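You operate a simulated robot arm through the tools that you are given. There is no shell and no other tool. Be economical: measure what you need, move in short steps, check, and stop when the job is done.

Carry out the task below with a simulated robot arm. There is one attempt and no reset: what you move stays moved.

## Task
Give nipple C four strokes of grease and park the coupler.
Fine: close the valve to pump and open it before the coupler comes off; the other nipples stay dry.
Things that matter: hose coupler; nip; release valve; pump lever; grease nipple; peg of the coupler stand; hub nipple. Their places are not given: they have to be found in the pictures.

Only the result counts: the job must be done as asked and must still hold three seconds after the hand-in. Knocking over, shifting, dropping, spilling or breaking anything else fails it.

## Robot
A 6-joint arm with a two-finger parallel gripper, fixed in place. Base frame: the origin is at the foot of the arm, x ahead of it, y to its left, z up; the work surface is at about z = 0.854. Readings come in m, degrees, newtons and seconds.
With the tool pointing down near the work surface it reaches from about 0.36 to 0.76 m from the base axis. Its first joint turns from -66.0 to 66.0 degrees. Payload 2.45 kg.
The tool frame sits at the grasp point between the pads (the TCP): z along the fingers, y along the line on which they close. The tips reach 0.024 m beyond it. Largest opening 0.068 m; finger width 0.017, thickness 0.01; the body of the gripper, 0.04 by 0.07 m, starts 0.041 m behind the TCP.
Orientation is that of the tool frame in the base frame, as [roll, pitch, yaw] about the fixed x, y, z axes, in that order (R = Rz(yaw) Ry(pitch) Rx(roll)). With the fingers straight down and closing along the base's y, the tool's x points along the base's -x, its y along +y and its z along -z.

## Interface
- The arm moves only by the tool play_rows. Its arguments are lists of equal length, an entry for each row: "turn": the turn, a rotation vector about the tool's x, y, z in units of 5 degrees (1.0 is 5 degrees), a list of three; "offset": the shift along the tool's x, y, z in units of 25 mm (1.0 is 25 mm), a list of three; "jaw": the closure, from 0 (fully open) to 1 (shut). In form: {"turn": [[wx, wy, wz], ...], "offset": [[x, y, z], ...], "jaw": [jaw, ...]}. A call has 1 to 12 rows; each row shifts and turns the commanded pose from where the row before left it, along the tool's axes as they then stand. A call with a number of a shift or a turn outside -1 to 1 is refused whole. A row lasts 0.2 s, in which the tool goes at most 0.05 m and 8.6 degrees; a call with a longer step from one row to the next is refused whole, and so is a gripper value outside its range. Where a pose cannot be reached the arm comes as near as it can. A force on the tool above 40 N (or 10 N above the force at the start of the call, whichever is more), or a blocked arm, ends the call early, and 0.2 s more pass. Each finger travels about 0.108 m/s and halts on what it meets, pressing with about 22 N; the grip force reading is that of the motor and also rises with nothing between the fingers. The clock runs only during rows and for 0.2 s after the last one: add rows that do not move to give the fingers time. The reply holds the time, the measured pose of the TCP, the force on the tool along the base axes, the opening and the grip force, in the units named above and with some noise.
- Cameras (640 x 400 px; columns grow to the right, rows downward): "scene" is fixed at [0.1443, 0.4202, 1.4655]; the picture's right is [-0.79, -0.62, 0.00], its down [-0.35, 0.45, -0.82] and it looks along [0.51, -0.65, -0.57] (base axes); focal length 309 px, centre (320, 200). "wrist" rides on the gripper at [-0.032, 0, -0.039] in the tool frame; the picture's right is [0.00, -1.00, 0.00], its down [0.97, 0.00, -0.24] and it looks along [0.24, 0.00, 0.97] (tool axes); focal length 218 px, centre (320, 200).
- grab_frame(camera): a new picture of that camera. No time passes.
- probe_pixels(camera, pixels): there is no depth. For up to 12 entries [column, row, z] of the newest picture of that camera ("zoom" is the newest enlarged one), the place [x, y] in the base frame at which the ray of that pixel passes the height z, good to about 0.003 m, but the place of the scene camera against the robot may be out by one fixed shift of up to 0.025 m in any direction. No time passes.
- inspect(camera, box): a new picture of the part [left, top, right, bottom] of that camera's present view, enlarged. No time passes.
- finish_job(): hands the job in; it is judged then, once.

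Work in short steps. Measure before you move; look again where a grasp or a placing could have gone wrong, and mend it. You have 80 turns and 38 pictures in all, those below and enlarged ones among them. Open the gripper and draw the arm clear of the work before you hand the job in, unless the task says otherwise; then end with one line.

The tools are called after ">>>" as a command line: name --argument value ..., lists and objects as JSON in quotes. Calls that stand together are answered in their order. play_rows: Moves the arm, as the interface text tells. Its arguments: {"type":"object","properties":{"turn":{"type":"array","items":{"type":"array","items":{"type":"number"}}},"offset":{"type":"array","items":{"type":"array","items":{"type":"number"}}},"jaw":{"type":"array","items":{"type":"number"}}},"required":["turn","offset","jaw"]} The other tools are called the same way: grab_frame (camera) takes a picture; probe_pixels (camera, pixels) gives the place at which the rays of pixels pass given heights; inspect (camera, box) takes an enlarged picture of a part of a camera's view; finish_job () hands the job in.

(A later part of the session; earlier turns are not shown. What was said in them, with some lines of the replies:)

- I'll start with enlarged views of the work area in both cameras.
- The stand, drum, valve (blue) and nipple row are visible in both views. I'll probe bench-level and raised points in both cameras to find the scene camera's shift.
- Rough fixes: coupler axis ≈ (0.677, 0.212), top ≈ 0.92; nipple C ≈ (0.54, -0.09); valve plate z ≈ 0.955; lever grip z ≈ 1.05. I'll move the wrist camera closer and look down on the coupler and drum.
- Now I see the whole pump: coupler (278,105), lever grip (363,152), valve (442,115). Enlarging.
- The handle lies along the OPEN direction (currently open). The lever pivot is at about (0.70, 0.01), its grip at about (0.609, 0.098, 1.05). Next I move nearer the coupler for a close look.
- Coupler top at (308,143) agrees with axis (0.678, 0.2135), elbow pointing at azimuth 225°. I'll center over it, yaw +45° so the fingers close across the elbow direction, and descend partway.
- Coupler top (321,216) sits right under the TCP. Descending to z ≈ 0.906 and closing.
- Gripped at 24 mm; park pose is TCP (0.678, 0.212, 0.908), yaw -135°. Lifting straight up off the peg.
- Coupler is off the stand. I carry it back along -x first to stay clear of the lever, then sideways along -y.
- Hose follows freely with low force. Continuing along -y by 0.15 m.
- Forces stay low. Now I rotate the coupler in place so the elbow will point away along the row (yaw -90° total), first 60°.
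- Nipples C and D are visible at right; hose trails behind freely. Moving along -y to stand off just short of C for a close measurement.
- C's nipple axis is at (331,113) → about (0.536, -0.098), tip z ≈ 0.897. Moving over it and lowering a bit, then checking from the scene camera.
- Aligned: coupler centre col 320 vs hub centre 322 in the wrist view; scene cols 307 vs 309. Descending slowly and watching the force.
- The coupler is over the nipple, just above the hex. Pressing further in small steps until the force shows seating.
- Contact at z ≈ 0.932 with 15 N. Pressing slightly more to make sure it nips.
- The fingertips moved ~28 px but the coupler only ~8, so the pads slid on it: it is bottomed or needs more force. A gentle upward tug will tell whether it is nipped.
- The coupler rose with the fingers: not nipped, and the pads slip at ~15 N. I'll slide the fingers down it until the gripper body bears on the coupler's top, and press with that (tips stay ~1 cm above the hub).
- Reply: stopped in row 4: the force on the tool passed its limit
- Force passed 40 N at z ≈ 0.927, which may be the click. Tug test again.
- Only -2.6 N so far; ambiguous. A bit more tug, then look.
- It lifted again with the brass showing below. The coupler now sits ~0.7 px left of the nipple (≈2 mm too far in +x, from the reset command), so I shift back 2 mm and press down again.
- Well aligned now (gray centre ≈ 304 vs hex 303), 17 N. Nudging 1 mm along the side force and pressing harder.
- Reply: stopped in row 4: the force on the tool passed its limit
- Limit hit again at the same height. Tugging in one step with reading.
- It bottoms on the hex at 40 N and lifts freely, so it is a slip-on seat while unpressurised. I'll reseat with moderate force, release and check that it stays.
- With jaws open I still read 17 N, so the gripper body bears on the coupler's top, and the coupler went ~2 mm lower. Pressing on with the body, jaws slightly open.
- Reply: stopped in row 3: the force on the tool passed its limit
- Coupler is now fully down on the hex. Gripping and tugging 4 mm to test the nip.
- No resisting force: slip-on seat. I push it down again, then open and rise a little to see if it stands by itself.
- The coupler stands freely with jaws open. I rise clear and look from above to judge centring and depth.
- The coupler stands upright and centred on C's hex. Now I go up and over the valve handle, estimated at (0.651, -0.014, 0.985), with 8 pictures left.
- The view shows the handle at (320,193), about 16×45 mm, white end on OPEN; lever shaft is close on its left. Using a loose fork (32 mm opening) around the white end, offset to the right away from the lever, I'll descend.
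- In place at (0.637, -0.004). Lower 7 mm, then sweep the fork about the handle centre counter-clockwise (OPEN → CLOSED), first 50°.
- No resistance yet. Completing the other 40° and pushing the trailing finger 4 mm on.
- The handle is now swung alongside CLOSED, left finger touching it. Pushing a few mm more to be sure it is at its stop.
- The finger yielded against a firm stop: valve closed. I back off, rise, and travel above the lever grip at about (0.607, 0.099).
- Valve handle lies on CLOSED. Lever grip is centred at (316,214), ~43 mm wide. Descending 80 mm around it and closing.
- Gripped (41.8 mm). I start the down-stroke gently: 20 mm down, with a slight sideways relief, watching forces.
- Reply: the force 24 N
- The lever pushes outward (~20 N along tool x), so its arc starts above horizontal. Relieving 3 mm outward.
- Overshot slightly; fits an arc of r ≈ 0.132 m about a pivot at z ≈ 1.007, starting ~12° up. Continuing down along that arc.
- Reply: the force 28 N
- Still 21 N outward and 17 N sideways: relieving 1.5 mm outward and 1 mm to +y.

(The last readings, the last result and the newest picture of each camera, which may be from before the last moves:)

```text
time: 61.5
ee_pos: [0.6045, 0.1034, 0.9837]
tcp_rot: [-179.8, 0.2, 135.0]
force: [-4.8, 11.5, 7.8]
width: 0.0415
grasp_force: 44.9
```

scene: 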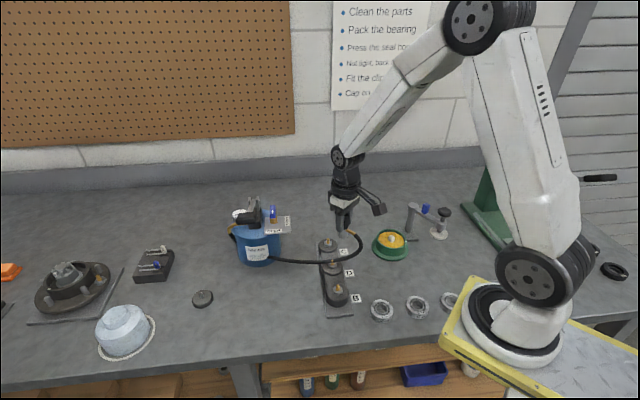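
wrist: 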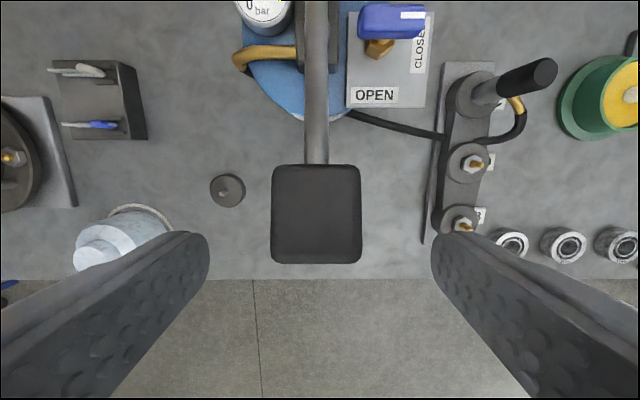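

Better. Continuing down 25 mm.

>>> play_rows --turn '[[0, 0, 0], [0, 0, 0], [0, 0, 0], [0, 0, 0], [0, 0, 0]]' --offset '[[0.03, 0.01, 0.25], [0, 0, 0.25], [0, 0, 0.25], [0, 0, 0.25], [0, 0, 0]]' --jaw '[1, 1, 1, 1, 1]'

```text
time: 62.8
ee_pos: [0.6051, 0.1012, 0.9592]
tcp_rot: [-179.9, 0.3, 134.9]
force: [-5.0, -17.3, 13.4]
width: 0.0415
grasp_force: 45.5
```

Now inward force: past horizontal. Continuing down with an inward component.

>>> play_rows --turn '[[0, 0, 0], [0, 0, 0], [0, 0, 0], [0, 0, 0], [0, 0, 0]]' --offset '[[-0.06, -0.03, 0.12], [-0.05, -0.01, 0.2], [-0.06, 0, 0.2], [-0.06, 0, 0.2], [0, 0, 0]]' --jaw '[1, 1, 1, 1, 1]'

```text
time: 63.7
ee_pos: [0.6062, 0.1009, 0.9449]
tcp_rot: [-180.0, 0.2, 135.2]
force: [-16.5, -1.9, 13.2]
width: 0.0417
grasp_force: 45.4
stopped in row 4: the force on the tool passed its limit (the readings are from after the stop); the commanded pose is now the measured one
```

Bottom stop reached at z ≈ 0.945: total travel 89 mm ⇒ ±20° about z ≈ 0.99 with r ≈ 0.13. That is down-stroke 1. Returning up along this arc.

>>> play_rows --turn '[[0, 0, 0], [0, 0, 0], [0, 0, 0], [0, 0, 0], [0, 0, 0], [0, 0, 0], [0, 0, 0], [0, 0, 0], [0, 0, 0]]' --offset '[[0.136, 0, -0.432], [0.098, 0, -0.443], [0.059, 0, -0.45], [0.02, 0, -0.453], [-0.02, 0, -0.453], [-0.059, 0, -0.45], [-0.098, 0, -0.443], [-0.136, 0, -0.432], [0, 0, 0]]' --jaw '[1, 1, 1, 1, 1, 1, 1, 1, 1]'

```text
time: 65.7
ee_pos: [0.6066, 0.1009, 1.0319]
tcp_rot: [-179.7, -0.1, 135.1]
force: [-12.8, -13.5, -9.5]
width: 0.0416
grasp_force: 45.1
```

Near the top (1.032 vs 1.034 at the start). Easing sideways 1 mm and going the last 3 mm up.

>>> play_rows --turn '[[0, 0, 0], [0, 0, 0], [0, 0, 0]]' --offset '[[-0.02, -0.05, -0.06], [-0.02, 0, -0.06], [0, 0, 0]]' --jaw '[1, 1, 1]'

>>> inspect --camera "scene" --box '[215, 185, 305, 245]'

```text
time: 66.5
ee_pos: [0.6043, 0.1013, 1.0337]
tcp_rot: [-179.8, 0.0, 135.3]
force: [-3.2, 9.6, -30.3]
width: 0.0416
grasp_force: 44.0
```

```text
6.67 times, centred on (260, 215) of scene
```

zoom: 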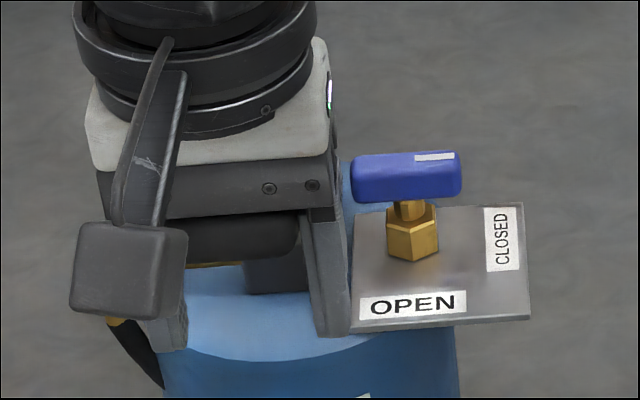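

Top stop felt (-30 N). Valve plainly closed. Down-stroke 2 along the arc, with a slight push into the stop.

>>> play_rows --turn '[[0, 0, 0], [0, 0, 0], [0, 0, 0], [0, 0, 0], [0, 0, 0], [0, 0, 0], [0, 0, 0], [0, 0, 0], [0, 0, 0], [0, 0, 0]]' --offset '[[0.136, 0, 0.45], [0.098, 0, 0.453], [0.059, 0, 0.46], [0.02, 0, 0.463], [-0.02, 0, 0.463], [-0.059, 0, 0.46], [-0.098, 0, 0.453], [-0.136, 0, 0.432], [-0.02, 0, 0.06], [0, 0, 0]]' --jaw '[1, 1, 1, 1, 1, 1, 1, 1, 1, 1]'

```text
time: 68.5
ee_pos: [0.6051, 0.1017, 0.9466]
tcp_rot: [-179.8, 0.1, 135.2]
force: [-17.9, 0.3, 13.2]
width: 0.0415
grasp_force: 44.8
stopped in row 9: the force on the tool passed its limit (the readings are from after the stop); the commanded pose is now the measured one
```

Stopped at 0.947, 2 mm short of before. Relieving outward a bit and pressing down to confirm the stop.

>>> play_rows --turn '[[0, 0, 0], [0, 0, 0], [0, 0, 0]]' --offset '[[0.03, -0.02, 0.03], [0, 0, 0.05], [0, 0, 0]]' --jaw '[1, 1, 1]'

```text
time: 69.3
ee_pos: [0.6061, 0.1016, 0.9471]
tcp_rot: [-179.9, 0.1, 135.2]
force: [-12.6, -2.4, 12.2]
width: 0.0418
grasp_force: 45.0
stopped in row 3: the force on the tool passed its limit (the readings are from after the stop); the commanded pose is now the measured one
```

Firm bottom stop confirmed (stroke 2). Up again.

>>> play_rows --turn '[[0, 0, 0], [0, 0, 0], [0, 0, 0], [0, 0, 0], [0, 0, 0], [0, 0, 0], [0, 0, 0], [0, 0, 0], [0, 0, 0]]' --offset '[[0.136, 0, -0.432], [0.098, 0, -0.443], [0.059, 0, -0.45], [0.02, 0, -0.453], [-0.02, 0, -0.453], [-0.059, 0, -0.45], [-0.098, 0, -0.443], [-0.136, 0, -0.432], [0, 0, 0]]' --jaw '[1, 1, 1, 1, 1, 1, 1, 1, 1]'

```text
time: 71.3
ee_pos: [0.6033, 0.1033, 1.0335]
tcp_rot: [-179.9, 0.0, 135.2]
force: [-11.0, 0.4, -6.1]
width: 0.0414
grasp_force: 44.6
```

Near top; a small nudge up to touch the stop.

>>> play_rows --turn '[[0, 0, 0], [0, 0, 0], [0, 0, 0]]' --offset '[[0, -0.02, -0.05], [0, 0, -0.05], [0, 0, 0]]' --jaw '[1, 1, 1]'

>>> play_rows --turn '[[0, 0, 0], [0, 0, 0], [0, 0, 0], [0, 0, 0], [0, 0, 0], [0, 0, 0], [0, 0, 0], [0, 0, 0], [0, 0, 0]]' --offset '[[0.136, 0, 0.45], [0.098, 0, 0.453], [0.059, 0, 0.46], [0.02, 0, 0.463], [-0.02, 0, 0.463], [-0.059, 0, 0.46], [-0.098, 0, 0.453], [-0.13, 0, 0.4], [0, 0, 0]]' --jaw '[1, 1, 1, 1, 1, 1, 1, 1, 1]'

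```text
time: 72.1
ee_pos: [0.6047, 0.1025, 1.0339]
tcp_rot: [-179.7, 0.0, 135.2]
force: [-6.7, 4.8, -25.5]
width: 0.0416
grasp_force: 45.0
```

```text
time: 74.1
ee_pos: [0.6027, 0.1033, 0.9455]
tcp_rot: [-179.8, 0.0, 135.2]
force: [-15.6, 0.9, 11.5]
width: 0.0415
grasp_force: 44.8
stopped in row 9: the force on the tool passed its limit (the readings are from after the stop); the commanded pose is now the measured one
```

Stroke 3 hit the bottom stop (0.9455). Up to the top stop, then stroke 4.

>>> play_rows --turn '[[0, 0, 0], [0, 0, 0], [0, 0, 0], [0, 0, 0], [0, 0, 0], [0, 0, 0], [0, 0, 0], [0, 0, 0], [0, 0, 0], [0, 0, 0], [0, 0, 0]]' --offset '[[0.136, 0, -0.432], [0.098, 0, -0.443], [0.059, 0, -0.45], [0.02, 0, -0.453], [-0.02, 0, -0.453], [-0.059, 0, -0.45], [-0.098, 0, -0.443], [-0.136, 0, -0.432], [0, 0, -0.06], [0, 0, -0.04], [0, 0, 0]]' --jaw '[1, 1, 1, 1, 1, 1, 1, 1, 1, 1, 1]'

>>> play_rows --turn '[[0, 0, 0], [0, 0, 0], [0, 0, 0], [0, 0, 0], [0, 0, 0], [0, 0, 0], [0, 0, 0], [0, 0, 0], [0, 0, 0]]' --offset '[[0.136, 0, 0.45], [0.098, 0, 0.453], [0.059, 0, 0.46], [0.02, 0, 0.463], [-0.02, 0, 0.463], [-0.059, 0, 0.46], [-0.098, 0, 0.453], [-0.13, 0, 0.4], [0, 0, 0]]' --jaw '[1, 1, 1, 1, 1, 1, 1, 1, 1]'

```text
time: 76.5
ee_pos: [0.6037, 0.1024, 1.0341]
tcp_rot: [-179.5, -0.2, 135.2]
force: [-2.2, -1.2, -32.4]
width: 0.0412
grasp_force: 45.2
```

```text
time: 78.5
ee_pos: [0.6028, 0.1043, 0.947]
tcp_rot: [-179.6, -0.2, 135.4]
force: [-35.5, 8.2, 12.1]
width: 0.0413
grasp_force: 44.9
```

Stroke 4 at 0.947, within the earlier bottom readings; a small relief and press to make sure it is at the stop.

>>> play_rows --turn '[[0, 0, 0], [0, 0, 0], [0, 0, 0]]' --offset '[[0.03, -0.05, 0.02], [0, 0, 0.04], [0, 0, 0]]' --jaw '[1, 1, 1]'

```text
time: 79.3
ee_pos: [0.6033, 0.1034, 0.9461]
tcp_rot: [-179.9, 0.0, 135.4]
force: [-18.9, 20.5, 4.1]
width: 0.0416
grasp_force: 45.2
```

Pressing 2 mm further to feel the stop clearly.

>>> play_rows --turn '[[0, 0, 0], [0, 0, 0], [0, 0, 0]]' --offset '[[-0.04, 0, 0.04], [0, 0, 0.04], [0, 0, 0]]' --jaw '[1, 1, 1]'

```text
time: 80.0
ee_pos: [0.6033, 0.1038, 0.945]
tcp_rot: [-179.8, 0.0, 135.4]
force: [-11.9, 2.6, 9.7]
width: 0.0416
grasp_force: 45.0
stopped in row 3: the force on the tool passed its limit (the readings are from after the stop); the commanded pose is now the measured one
```

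Bottom stop confirmed: four strokes done. Returning the lever to the top and releasing it.

>>> play_rows --turn '[[0, 0, 0], [0, 0, 0], [0, 0, 0], [0, 0, 0], [0, 0, 0], [0, 0, 0], [0, 0, 0], [0, 0, 0], [0, 0, 0], [0, 0, 0], [0, 0, 0], [0, 0, 0]]' --offset '[[0.136, 0, -0.432], [0.098, 0, -0.443], [0.059, 0, -0.45], [0.02, 0, -0.453], [-0.02, 0, -0.453], [-0.059, 0, -0.45], [-0.098, 0, -0.443], [-0.136, 0, -0.432], [0, 0, 0], [0, 0, 0], [0, 0, 0], [0, 0, 0]]' --jaw '[1, 1, 1, 1, 1, 1, 1, 1, 1, 0.2, 0, 0]'

>>> play_rows --turn '[[0, 0, 0], [0, 0, 0], [0, 0, 0], [0, 0, 0], [0, 0, 0], [0, 0, 0]]' --offset '[[0, 0, -0.5], [0, 0, -0.8], [0, 0, -0.8], [0, 0, -0.8], [0, 0, -0.4], [0, 0, 0]]' --jaw '[0, 0, 0, 0, 0, 0]'

>>> grab_frame --camera "wrist"

```text
time: 82.6
ee_pos: [0.6052, 0.1029, 1.0347]
tcp_rot: [-179.9, 0.1, 135.4]
force: [-0.3, 0.4, 0.0]
width: 0.0679
grasp_force: 0.1
```

```text
time: 84.0
ee_pos: [0.6044, 0.1049, 1.1178]
tcp_rot: [-179.9, 0.0, 135.4]
force: [-0.3, -0.1, 0.0]
width: 0.068
grasp_force: 0.1
```

```text
2 pictures are left
```

wrist: 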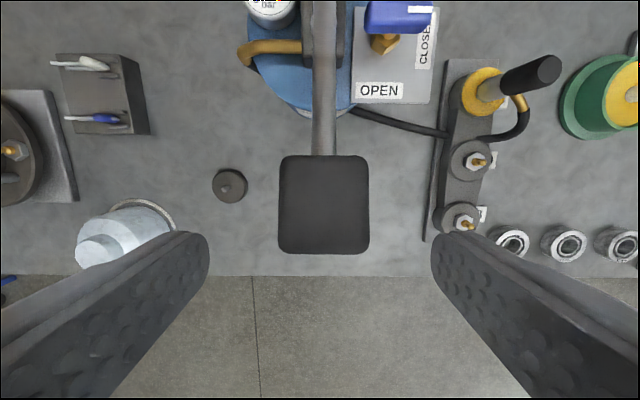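

Grease shows on C's hub (yellow) and B, D stay dry; valve still closed. Now over to the valve with yaw back at -135° for opening it.

>>> play_rows --turn '[[0, 0, 0], [0, 0, 0], [0, 0, 0], [0, 0, 0], [0, 0, 0], [0, 0, 0], [0, 0, -1], [0, 0, -1], [0, 0, -1], [0, 0, -1], [0, 0, -1], [0, 0, -0.92]]' --offset '[[-0.748, -0.424, 0], [-0.748, -0.424, 0], [-0.748, -0.424, 0], [-0.748, -0.424, 0], [-0.748, -0.424, 0], [-0.748, -0.424, 0], [0, 0, 0], [0, 0, 0], [0, 0, 0], [0, 0, 0], [0, 0, 0], [0, 0, 0]]' --jaw '[0, 0, 0, 0, 0, 0, 0, 0, 0, 0, 0, 0]'

>>> play_rows --turn '[[0, 0, -1], [0, 0, -1], [0, 0, -1], [0, 0, -1], [0, 0, -1], [0, 0, -1], [0, 0, -1], [0, 0, -1], [0, 0, -1], [0, 0, -1], [0, 0, -1], [0, 0, -1]]' --offset '[[0, 0, 0], [0, 0, 0], [0, 0, 0], [0, 0, 0], [0, 0, 0], [0, 0, 0], [0, 0, 0], [0, 0, 0], [0, 0, 0], [0, 0, 0], [0, 0, 0], [0, 0, 0]]' --jaw '[0, 0, 0, 0, 0, 0, 0, 0, 0.647, 0.647, 0.647, 0.647]'

```text
time: 86.6
ee_pos: [0.6388, -0.0204, 1.1168]
tcp_rot: [-179.8, 0.0, 165.2]
force: [1.0, 0.0, -0.1]
width: 0.0682
grasp_force: 0.1
```

```text
time: 89.2
ee_pos: [0.639, -0.0199, 1.1166]
tcp_rot: [-179.9, -0.1, -134.9]
force: [-0.7, -0.7, 0.2]
width: 0.0241
grasp_force: 0.0
```

Positioned at (0.639, -0.020). Widening slightly to 27 mm and descending over the handle's white end.

>>> play_rows --turn '[[0, 0, 0], [0, 0, 0], [0, 0, 0], [0, 0, 0], [0, 0, 0], [0, 0, 0], [0, 0, 0], [0, 0, 0]]' --offset '[[-0.04, 0, 0.3], [0, 0, 0.8], [0, 0, 0.8], [0, 0, 0.8], [0, 0, 0.8], [0, 0, 0.7], [0, 0, 0.34], [0, 0, 0]]' --jaw '[0.6, 0.6, 0.6, 0.6, 0.6, 0.6, 0.6, 0.6]'

```text
time: 91.0
ee_pos: [0.6401, -0.0197, 1.0031]
tcp_rot: [-179.9, -0.1, -135.0]
force: [-0.4, 0.5, -0.7]
width: 0.0271
grasp_force: 0.1
```

No contact on the way down. Sweeping clockwise 90° about the pivot back towards OPEN.

>>> play_rows --turn '[[0, 0, 1], [0, 0, 1], [0, 0, 1], [0, 0, 1], [0, 0, 1], [0, 0, 1], [0, 0, 1], [0, 0, 1], [0, 0, 1], [0, 0, 1]]' --offset '[[-0.009, 0.048, 0], [-0.009, 0.048, 0], [-0.009, 0.048, 0], [-0.009, 0.048, 0], [-0.009, 0.048, 0], [-0.009, 0.048, 0], [-0.009, 0.048, 0], [-0.009, 0.048, 0], [-0.009, 0.048, 0], [-0.009, 0.048, 0]]' --jaw '[0.6, 0.6, 0.6, 0.6, 0.6, 0.6, 0.6, 0.6, 0.6, 0.6]'

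>>> play_rows --turn '[[0, 0, 1], [0, 0, 1], [0, 0, 1], [0, 0, 1], [0, 0, 1], [0, 0, 1], [0, 0, 1], [0, 0, 1], [0, 0, 0], [0, 0, 0]]' --offset '[[-0.009, 0.048, 0], [-0.009, 0.048, 0], [-0.009, 0.048, 0], [-0.009, 0.048, 0], [-0.009, 0.048, 0], [-0.009, 0.048, 0], [-0.009, 0.048, 0], [-0.009, 0.048, 0], [0, 0.08, 0], [0, 0, 0]]' --jaw '[0.6, 0.6, 0.6, 0.6, 0.6, 0.6, 0.6, 0.6, 0.6, 0.6]'

```text
time: 93.2
ee_pos: [0.6388, -0.0088, 1.004]
tcp_rot: [-179.9, 0.0, 174.9]
force: [0.0, -0.8, 0.0]
width: 0.0276
grasp_force: 0.5
```

```text
time: 95.4
ee_pos: [0.6438, -0.0001, 1.0031]
tcp_rot: [-179.9, 0.1, 135.0]
force: [-0.6, -0.4, 0.7]
width: 0.0269
grasp_force: 0.0
```

Almost there. Moving back 2 mm and closing the jaws on the handle squares it exactly to OPEN; then reopen.

>>> play_rows --turn '[[0, 0, 0], [0, 0, 0], [0, 0, 0], [0, 0, 0]]' --offset '[[0, -0.08, 0], [0, 0, 0], [0, 0, 0], [0, 0, 0]]' --jaw '[0.6, 1, 1, 1]'

>>> play_rows --turn '[[0, 0, 0], [0, 0, 0], [0, 0, 0], [0, 0, 0], [0, 0, 0], [0, 0, 0], [0, 0, 0], [0, 0, 0]]' --offset '[[0, 0, 0], [0, 0, 0], [0, 0, -0.3], [0, 0, -0.8], [0, 0, -0.8], [0, 0, -0.9], [0, 0, -0.9], [0, 0, -0.9]]' --jaw '[0.6, 0.6, 0.6, 0.6, 0.6, 0.6, 0.6, 0.6]'

```text
time: 96.4
ee_pos: [0.6413, -0.0015, 1.0031]
tcp_rot: [-179.7, -0.1, 134.9]
force: [-17.5, -18.5, 5.1]
width: 0.0149
grasp_force: 34.5
```

```text
time: 98.2
ee_pos: [0.6428, -0.0019, 1.1187]
tcp_rot: [-179.8, 0.1, 135.1]
force: [-0.3, -1.1, -0.5]
width: 0.0272
grasp_force: 0.1
```

The handle pressed firmly against its OPEN stop. Now over to the coupler at (0.536, -0.099), yaw 180°, jaws wide.

>>> play_rows --turn '[[0, 0, 0], [0, 0, 0], [0, 0, 0], [0, 0, 0], [0, 0, 0], [0, 0, 0], [0, 0, 0], [0, 0, 0], [0, 0, 0]]' --offset '[[0.036, -0.719, 0], [0.036, -0.719, 0], [0.036, -0.719, 0], [0.036, -0.719, 0], [0.036, -0.719, 0], [0.036, -0.719, 0], [0.036, -0.719, 0], [0.036, -0.719, 0], [0, 0, 0]]' --jaw '[0, 0, 0, 0, 0, 0, 0, 0, 0]'

>>> play_rows --turn '[[0, 0, -1], [0, 0, -1], [0, 0, -1], [0, 0, -1], [0, 0, -1], [0, 0, -1], [0, 0, -1], [0, 0, -1], [0, 0, -1], [0, 0, 0]]' --offset '[[0, 0, 0], [0, 0, 0], [0, 0, 0], [0, 0, 0], [0, 0, 0], [0, 0, 0], [0, 0, 0], [0, 0, 0], [0, 0, 0], [0, 0, 0]]' --jaw '[0, 0, 0, 0, 0, 0, 0, 0, 0, 0]'

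```text
time: 100.2
ee_pos: [0.5362, -0.0964, 1.1186]
tcp_rot: [-180.0, 0.1, 135.0]
force: [-0.1, 0.1, -0.1]
width: 0.0681
grasp_force: 0.1
```

```text
time: 102.4
ee_pos: [0.535, -0.0966, 1.1184]
tcp_rot: [-179.9, 0.0, -179.8]
force: [0.7, 0.1, -0.2]
width: 0.0678
grasp_force: 0.1
```

Correcting 2 mm in y, descending to z ≈ 0.934 and closing on the coupler.

>>> play_rows --turn '[[0, 0, 0], [0, 0, 0], [0, 0, 0], [0, 0, 0], [0, 0, 0], [0, 0, 0], [0, 0, 0], [0, 0, 0], [0, 0, 0], [0, 0, 0], [0, 0, 0], [0, 0, 0]]' --offset '[[0, -0.09, 0.9], [0, 0, 0.9], [0, 0, 0.9], [0, 0, 0.9], [0, 0, 0.9], [0, 0, 0.9], [0, 0, 0.9], [0, 0, 0.7], [0, 0, 0.38], [0, 0, 0], [0, 0, 0], [0, 0, 0]]' --jaw '[0, 0, 0, 0, 0, 0, 0, 0, 0, 1, 1, 1]'

```text
time: 105.0
ee_pos: [0.5356, -0.0995, 0.9333]
tcp_rot: [-179.9, 0.0, 180.0]
force: [1.2, -0.3, 1.9]
width: 0.0244
grasp_force: 22.4
```

Gripped at 24.4 mm. Lifting straight off nipple C.

>>> play_rows --turn '[[0, 0, 0], [0, 0, 0], [0, 0, 0], [0, 0, 0], [0, 0, 0], [0, 0, 0], [0, 0, 0]]' --offset '[[0, 0, -0.1], [0, 0, -0.2], [0, 0, -0.4], [0, 0, -0.6], [0, 0, -0.6], [0, 0, -0.6], [0, 0, 0]]' --jaw '[1, 1, 1, 1, 1, 1, 1]'

```text
time: 106.6
ee_pos: [0.5354, -0.0983, 0.9953]
tcp_rot: [-179.9, 0.1, -180.0]
force: [0.6, 1.2, -3.1]
width: 0.0245
grasp_force: 22.4
```

Coupler is off (width held). Carrying it back the way it came: -x first, then +y.

>>> play_rows --turn '[[0, 0, 0], [0, 0, 0], [0, 0, 0], [0, 0, 0], [0, 0, 0], [0, 0, 0], [0, 0, 0], [0, 0, 0], [0, 0, 0], [0, 0, 0], [0, 0, 0], [0, 0, 0]]' --offset '[[0.68, 0.1, 0], [0.68, 0.1, 0], [0.68, 0.1, 0], [-0.06, 0.76, 0], [-0.06, 0.76, 0], [-0.06, 0.76, 0], [-0.06, 0.76, 0], [-0.06, 0.76, 0], [-0.06, 0.76, 0], [-0.06, 0.76, 0], [-0.06, 0.76, 0], [0, 0, 0]]' --jaw '[1, 1, 1, 1, 1, 1, 1, 1, 1, 1, 1, 1]'

>>> play_rows --turn '[[0, 0, -1], [0, 0, -1], [0, 0, -1], [0, 0, -1], [0, 0, -1], [0, 0, -1], [0, 0, -1], [0, 0, -1], [0, 0, -1], [0, 0, 0]]' --offset '[[0, 0, 0], [0, 0, 0], [0, 0, 0], [0, 0, 0], [0, 0, 0], [0, 0, 0], [0, 0, 0], [0, 0, 0], [0, 0, 0], [0, 0, 0]]' --jaw '[1, 1, 1, 1, 1, 1, 1, 1, 1, 1]'

```text
time: 109.2
ee_pos: [0.4969, 0.06, 0.9952]
tcp_rot: [-179.8, 0.1, 180.0]
force: [0.3, 0.0, -0.9]
width: 0.0242
grasp_force: 22.3
```

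```text
time: 111.4
ee_pos: [0.4966, 0.0601, 0.9958]
tcp_rot: [-180.0, -0.1, -135.0]
force: [-0.1, -0.1, -1.1]
width: 0.0242
grasp_force: 21.8
```

Yaw restored. Now +y, then +x to a point 30 mm short of the stand to check the peg position with a picture.

>>> play_rows --turn '[[0, 0, 0], [0, 0, 0], [0, 0, 0], [0, 0, 0], [0, 0, 0], [0, 0, 0], [0, 0, 0], [0, 0, 0], [0, 0, 0], [0, 0, 0], [0, 0, 0], [0, 0, 0]]' --offset '[[-0.741, 0.741, 0], [-0.741, 0.741, 0], [-0.741, 0.741, 0], [-0.741, 0.741, 0], [-0.741, 0.741, 0], [-0.646, -0.646, 0], [-0.646, -0.646, 0], [-0.646, -0.646, 0], [-0.646, -0.646, 0], [-0.646, -0.646, 0], [-0.646, -0.646, 0], [-0.646, -0.646, 0]]' --jaw '[1, 1, 1, 1, 1, 1, 1, 1, 1, 1, 1, 1]'

>>> grab_frame --camera "wrist"

```text
time: 114.0
ee_pos: [0.6569, 0.1923, 0.9945]
tcp_rot: [-179.9, -0.1, -134.8]
force: [-0.4, 0.5, -1.7]
width: 0.0242
grasp_force: 22.2
```

```text
1 pictures are left
```

wrist: 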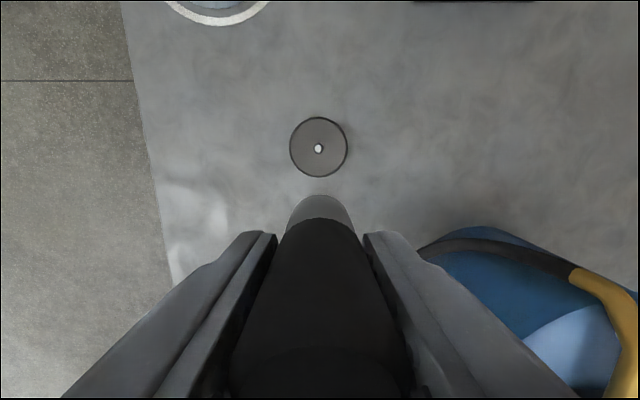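

Peg at (318,149) → 30.5 mm ahead along -tool x and 1 mm to +y. Moving over it and lowering most of the way.

>>> play_rows --turn '[[0, 0, 0], [0, 0, 0], [0, 0, 0], [0, 0, 0], [0, 0, 0], [0, 0, 0], [0, 0, 0], [0, 0, 0], [0, 0, 0], [0, 0, 0]]' --offset '[[-0.61, 0.015, 0], [-0.61, 0.015, 0], [0, 0, 0], [0, 0, 0.5], [0, 0, 0.5], [0, 0, 0.5], [0, 0, 0.5], [0, 0, 0.4], [0, 0, 0.3], [0, 0, 0]]' --jaw '[1, 1, 1, 1, 1, 1, 1, 1, 1, 1]'

```text
time: 116.2
ee_pos: [0.6786, 0.2117, 0.9274]
tcp_rot: [180.0, -0.2, -135.1]
force: [0.2, -0.4, -2.1]
width: 0.0245
grasp_force: 22.4
```

Matches the recorded park pose and no contact. Lowering the rest in small steps until it bears.

>>> play_rows --turn '[[0, 0, 0], [0, 0, 0], [0, 0, 0], [0, 0, 0], [0, 0, 0], [0, 0, 0], [0, 0, 0], [0, 0, 0]]' --offset '[[0, 0, 0.1], [0, 0, 0.1], [0, 0, 0.1], [0, 0, 0.1], [0, 0, 0.08], [0, 0, 0.08], [0, 0, 0.05], [0, 0, 0]]' --jaw '[1, 1, 1, 1, 1, 1, 1, 1]'

```text
time: 118.0
ee_pos: [0.678, 0.2136, 0.9125]
tcp_rot: [-179.9, -0.2, -135.0]
force: [0.2, 0.5, -1.5]
width: 0.0243
grasp_force: 21.8
```

No contact yet at 0.9125; continuing in 1 mm steps.

>>> play_rows --turn '[[0, 0, 0], [0, 0, 0], [0, 0, 0], [0, 0, 0], [0, 0, 0]]' --offset '[[0, 0, 0.04], [0, 0, 0.04], [0, 0, 0.04], [0, 0, 0.03], [0, 0, 0]]' --jaw '[1, 1, 1, 1, 1]'

```text
time: 119.2
ee_pos: [0.6777, 0.2149, 0.9092]
tcp_rot: [-179.8, -0.1, -135.1]
force: [-0.4, 0.0, -1.9]
width: 0.0239
grasp_force: 22.0
```

Still free. Continuing gently.

>>> play_rows --turn '[[0, 0, 0], [0, 0, 0], [0, 0, 0], [0, 0, 0], [0, 0, 0], [0, 0, 0]]' --offset '[[0, 0, 0.04], [0, 0, 0.04], [0, 0, 0.04], [0, 0, 0.04], [0, 0, 0.03], [0, 0, 0]]' --jaw '[1, 1, 1, 1, 1, 1]'

```text
time: 120.6
ee_pos: [0.679, 0.2144, 0.9046]
tcp_rot: [-179.9, -0.1, -135.1]
force: [0.6, -0.7, -2.0]
width: 0.0241
grasp_force: 22.3
```

Still no contact (fingertips at 0.881, stand ~0.865). Another few mm.

>>> play_rows --turn '[[0, 0, 0], [0, 0, 0], [0, 0, 0], [0, 0, 0], [0, 0, 0], [0, 0, 0]]' --offset '[[0, 0, 0.04], [0, 0, 0.04], [0, 0, 0.04], [0, 0, 0.04], [0, 0, 0.03], [0, 0, 0]]' --jaw '[1, 1, 1, 1, 1, 1]'

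```text
time: 122.0
ee_pos: [0.6794, 0.2129, 0.8999]
tcp_rot: [-179.8, 0.2, -135.0]
force: [5.4, 1.7, 13.1]
width: 0.0245
grasp_force: 21.9
```

Contact at 0.900 (13 N), consistent with the ~9 mm shift of grip on the coupler: it's down on the stand. Easing, opening, and rising.

>>> play_rows --turn '[[0, 0, 0], [0, 0, 0], [0, 0, 0], [0, 0, 0], [0, 0, 0], [0, 0, 0], [0, 0, 0], [0, 0, 0], [0, 0, 0], [0, 0, 0], [0, 0, 0]]' --offset '[[0, 0, -0.03], [0, 0, 0], [0, 0, 0], [0, 0, 0], [0, 0, -0.2], [0, 0, -0.6], [0, 0, -0.9], [0, 0, -0.9], [0, 0, -0.9], [0, 0, -0.9], [0, 0, 0]]' --jaw '[1, 0.5, 0.2, 0, 0, 0, 0, 0, 0, 0, 0]'

>>> grab_frame --camera "wrist"

```text
time: 124.4
ee_pos: [0.6785, 0.2143, 1.0102]
tcp_rot: [-180.0, -0.1, -135.0]
force: [-0.4, -0.6, 0.2]
width: 0.068
grasp_force: 0.1
```

```text
0 pictures are left
```

wrist: 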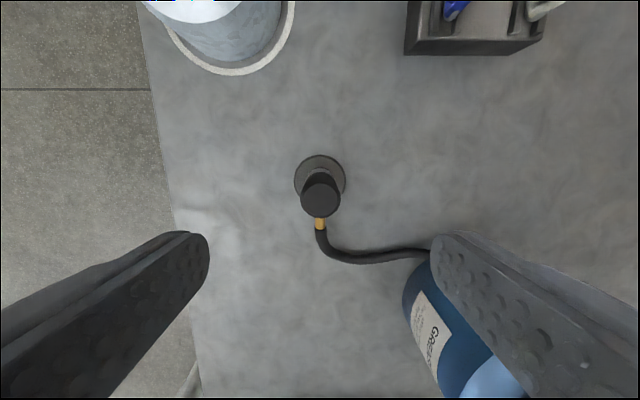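

The coupler stands on its peg as at the start. Drawing the arm up clear, then handing in.

>>> play_rows --turn '[[0, 0, 0], [0, 0, 0], [0, 0, 0], [0, 0, 0], [0, 0, 0], [0, 0, 0], [0, 0, 0]]' --offset '[[0, 0, -0.9], [0, 0, -0.9], [0, 0, -0.9], [0, 0, -0.9], [0, 0, -0.9], [0.5, 0.5, -0.5], [0, 0, 0]]' --jaw '[0, 0, 0, 0, 0, 0, 0]'

>>> finish_job

```text
time: 126.0
ee_pos: [0.6586, 0.2135, 1.136]
tcp_rot: [-179.9, -0.1, -134.9]
force: [0.5, 0.2, -0.9]
width: 0.0681
grasp_force: 0.1
```

```text
The job is handed in.
```

Job handed in: nipple C got four full strokes with the valve closed, B and D looked dry afterwards, and I opened the valve again before lifting the coupler off and parking it on its peg. Two limits: the coupler never gripped the nipple against a pull test, and the valve's open position was felt at its stop, not seen.
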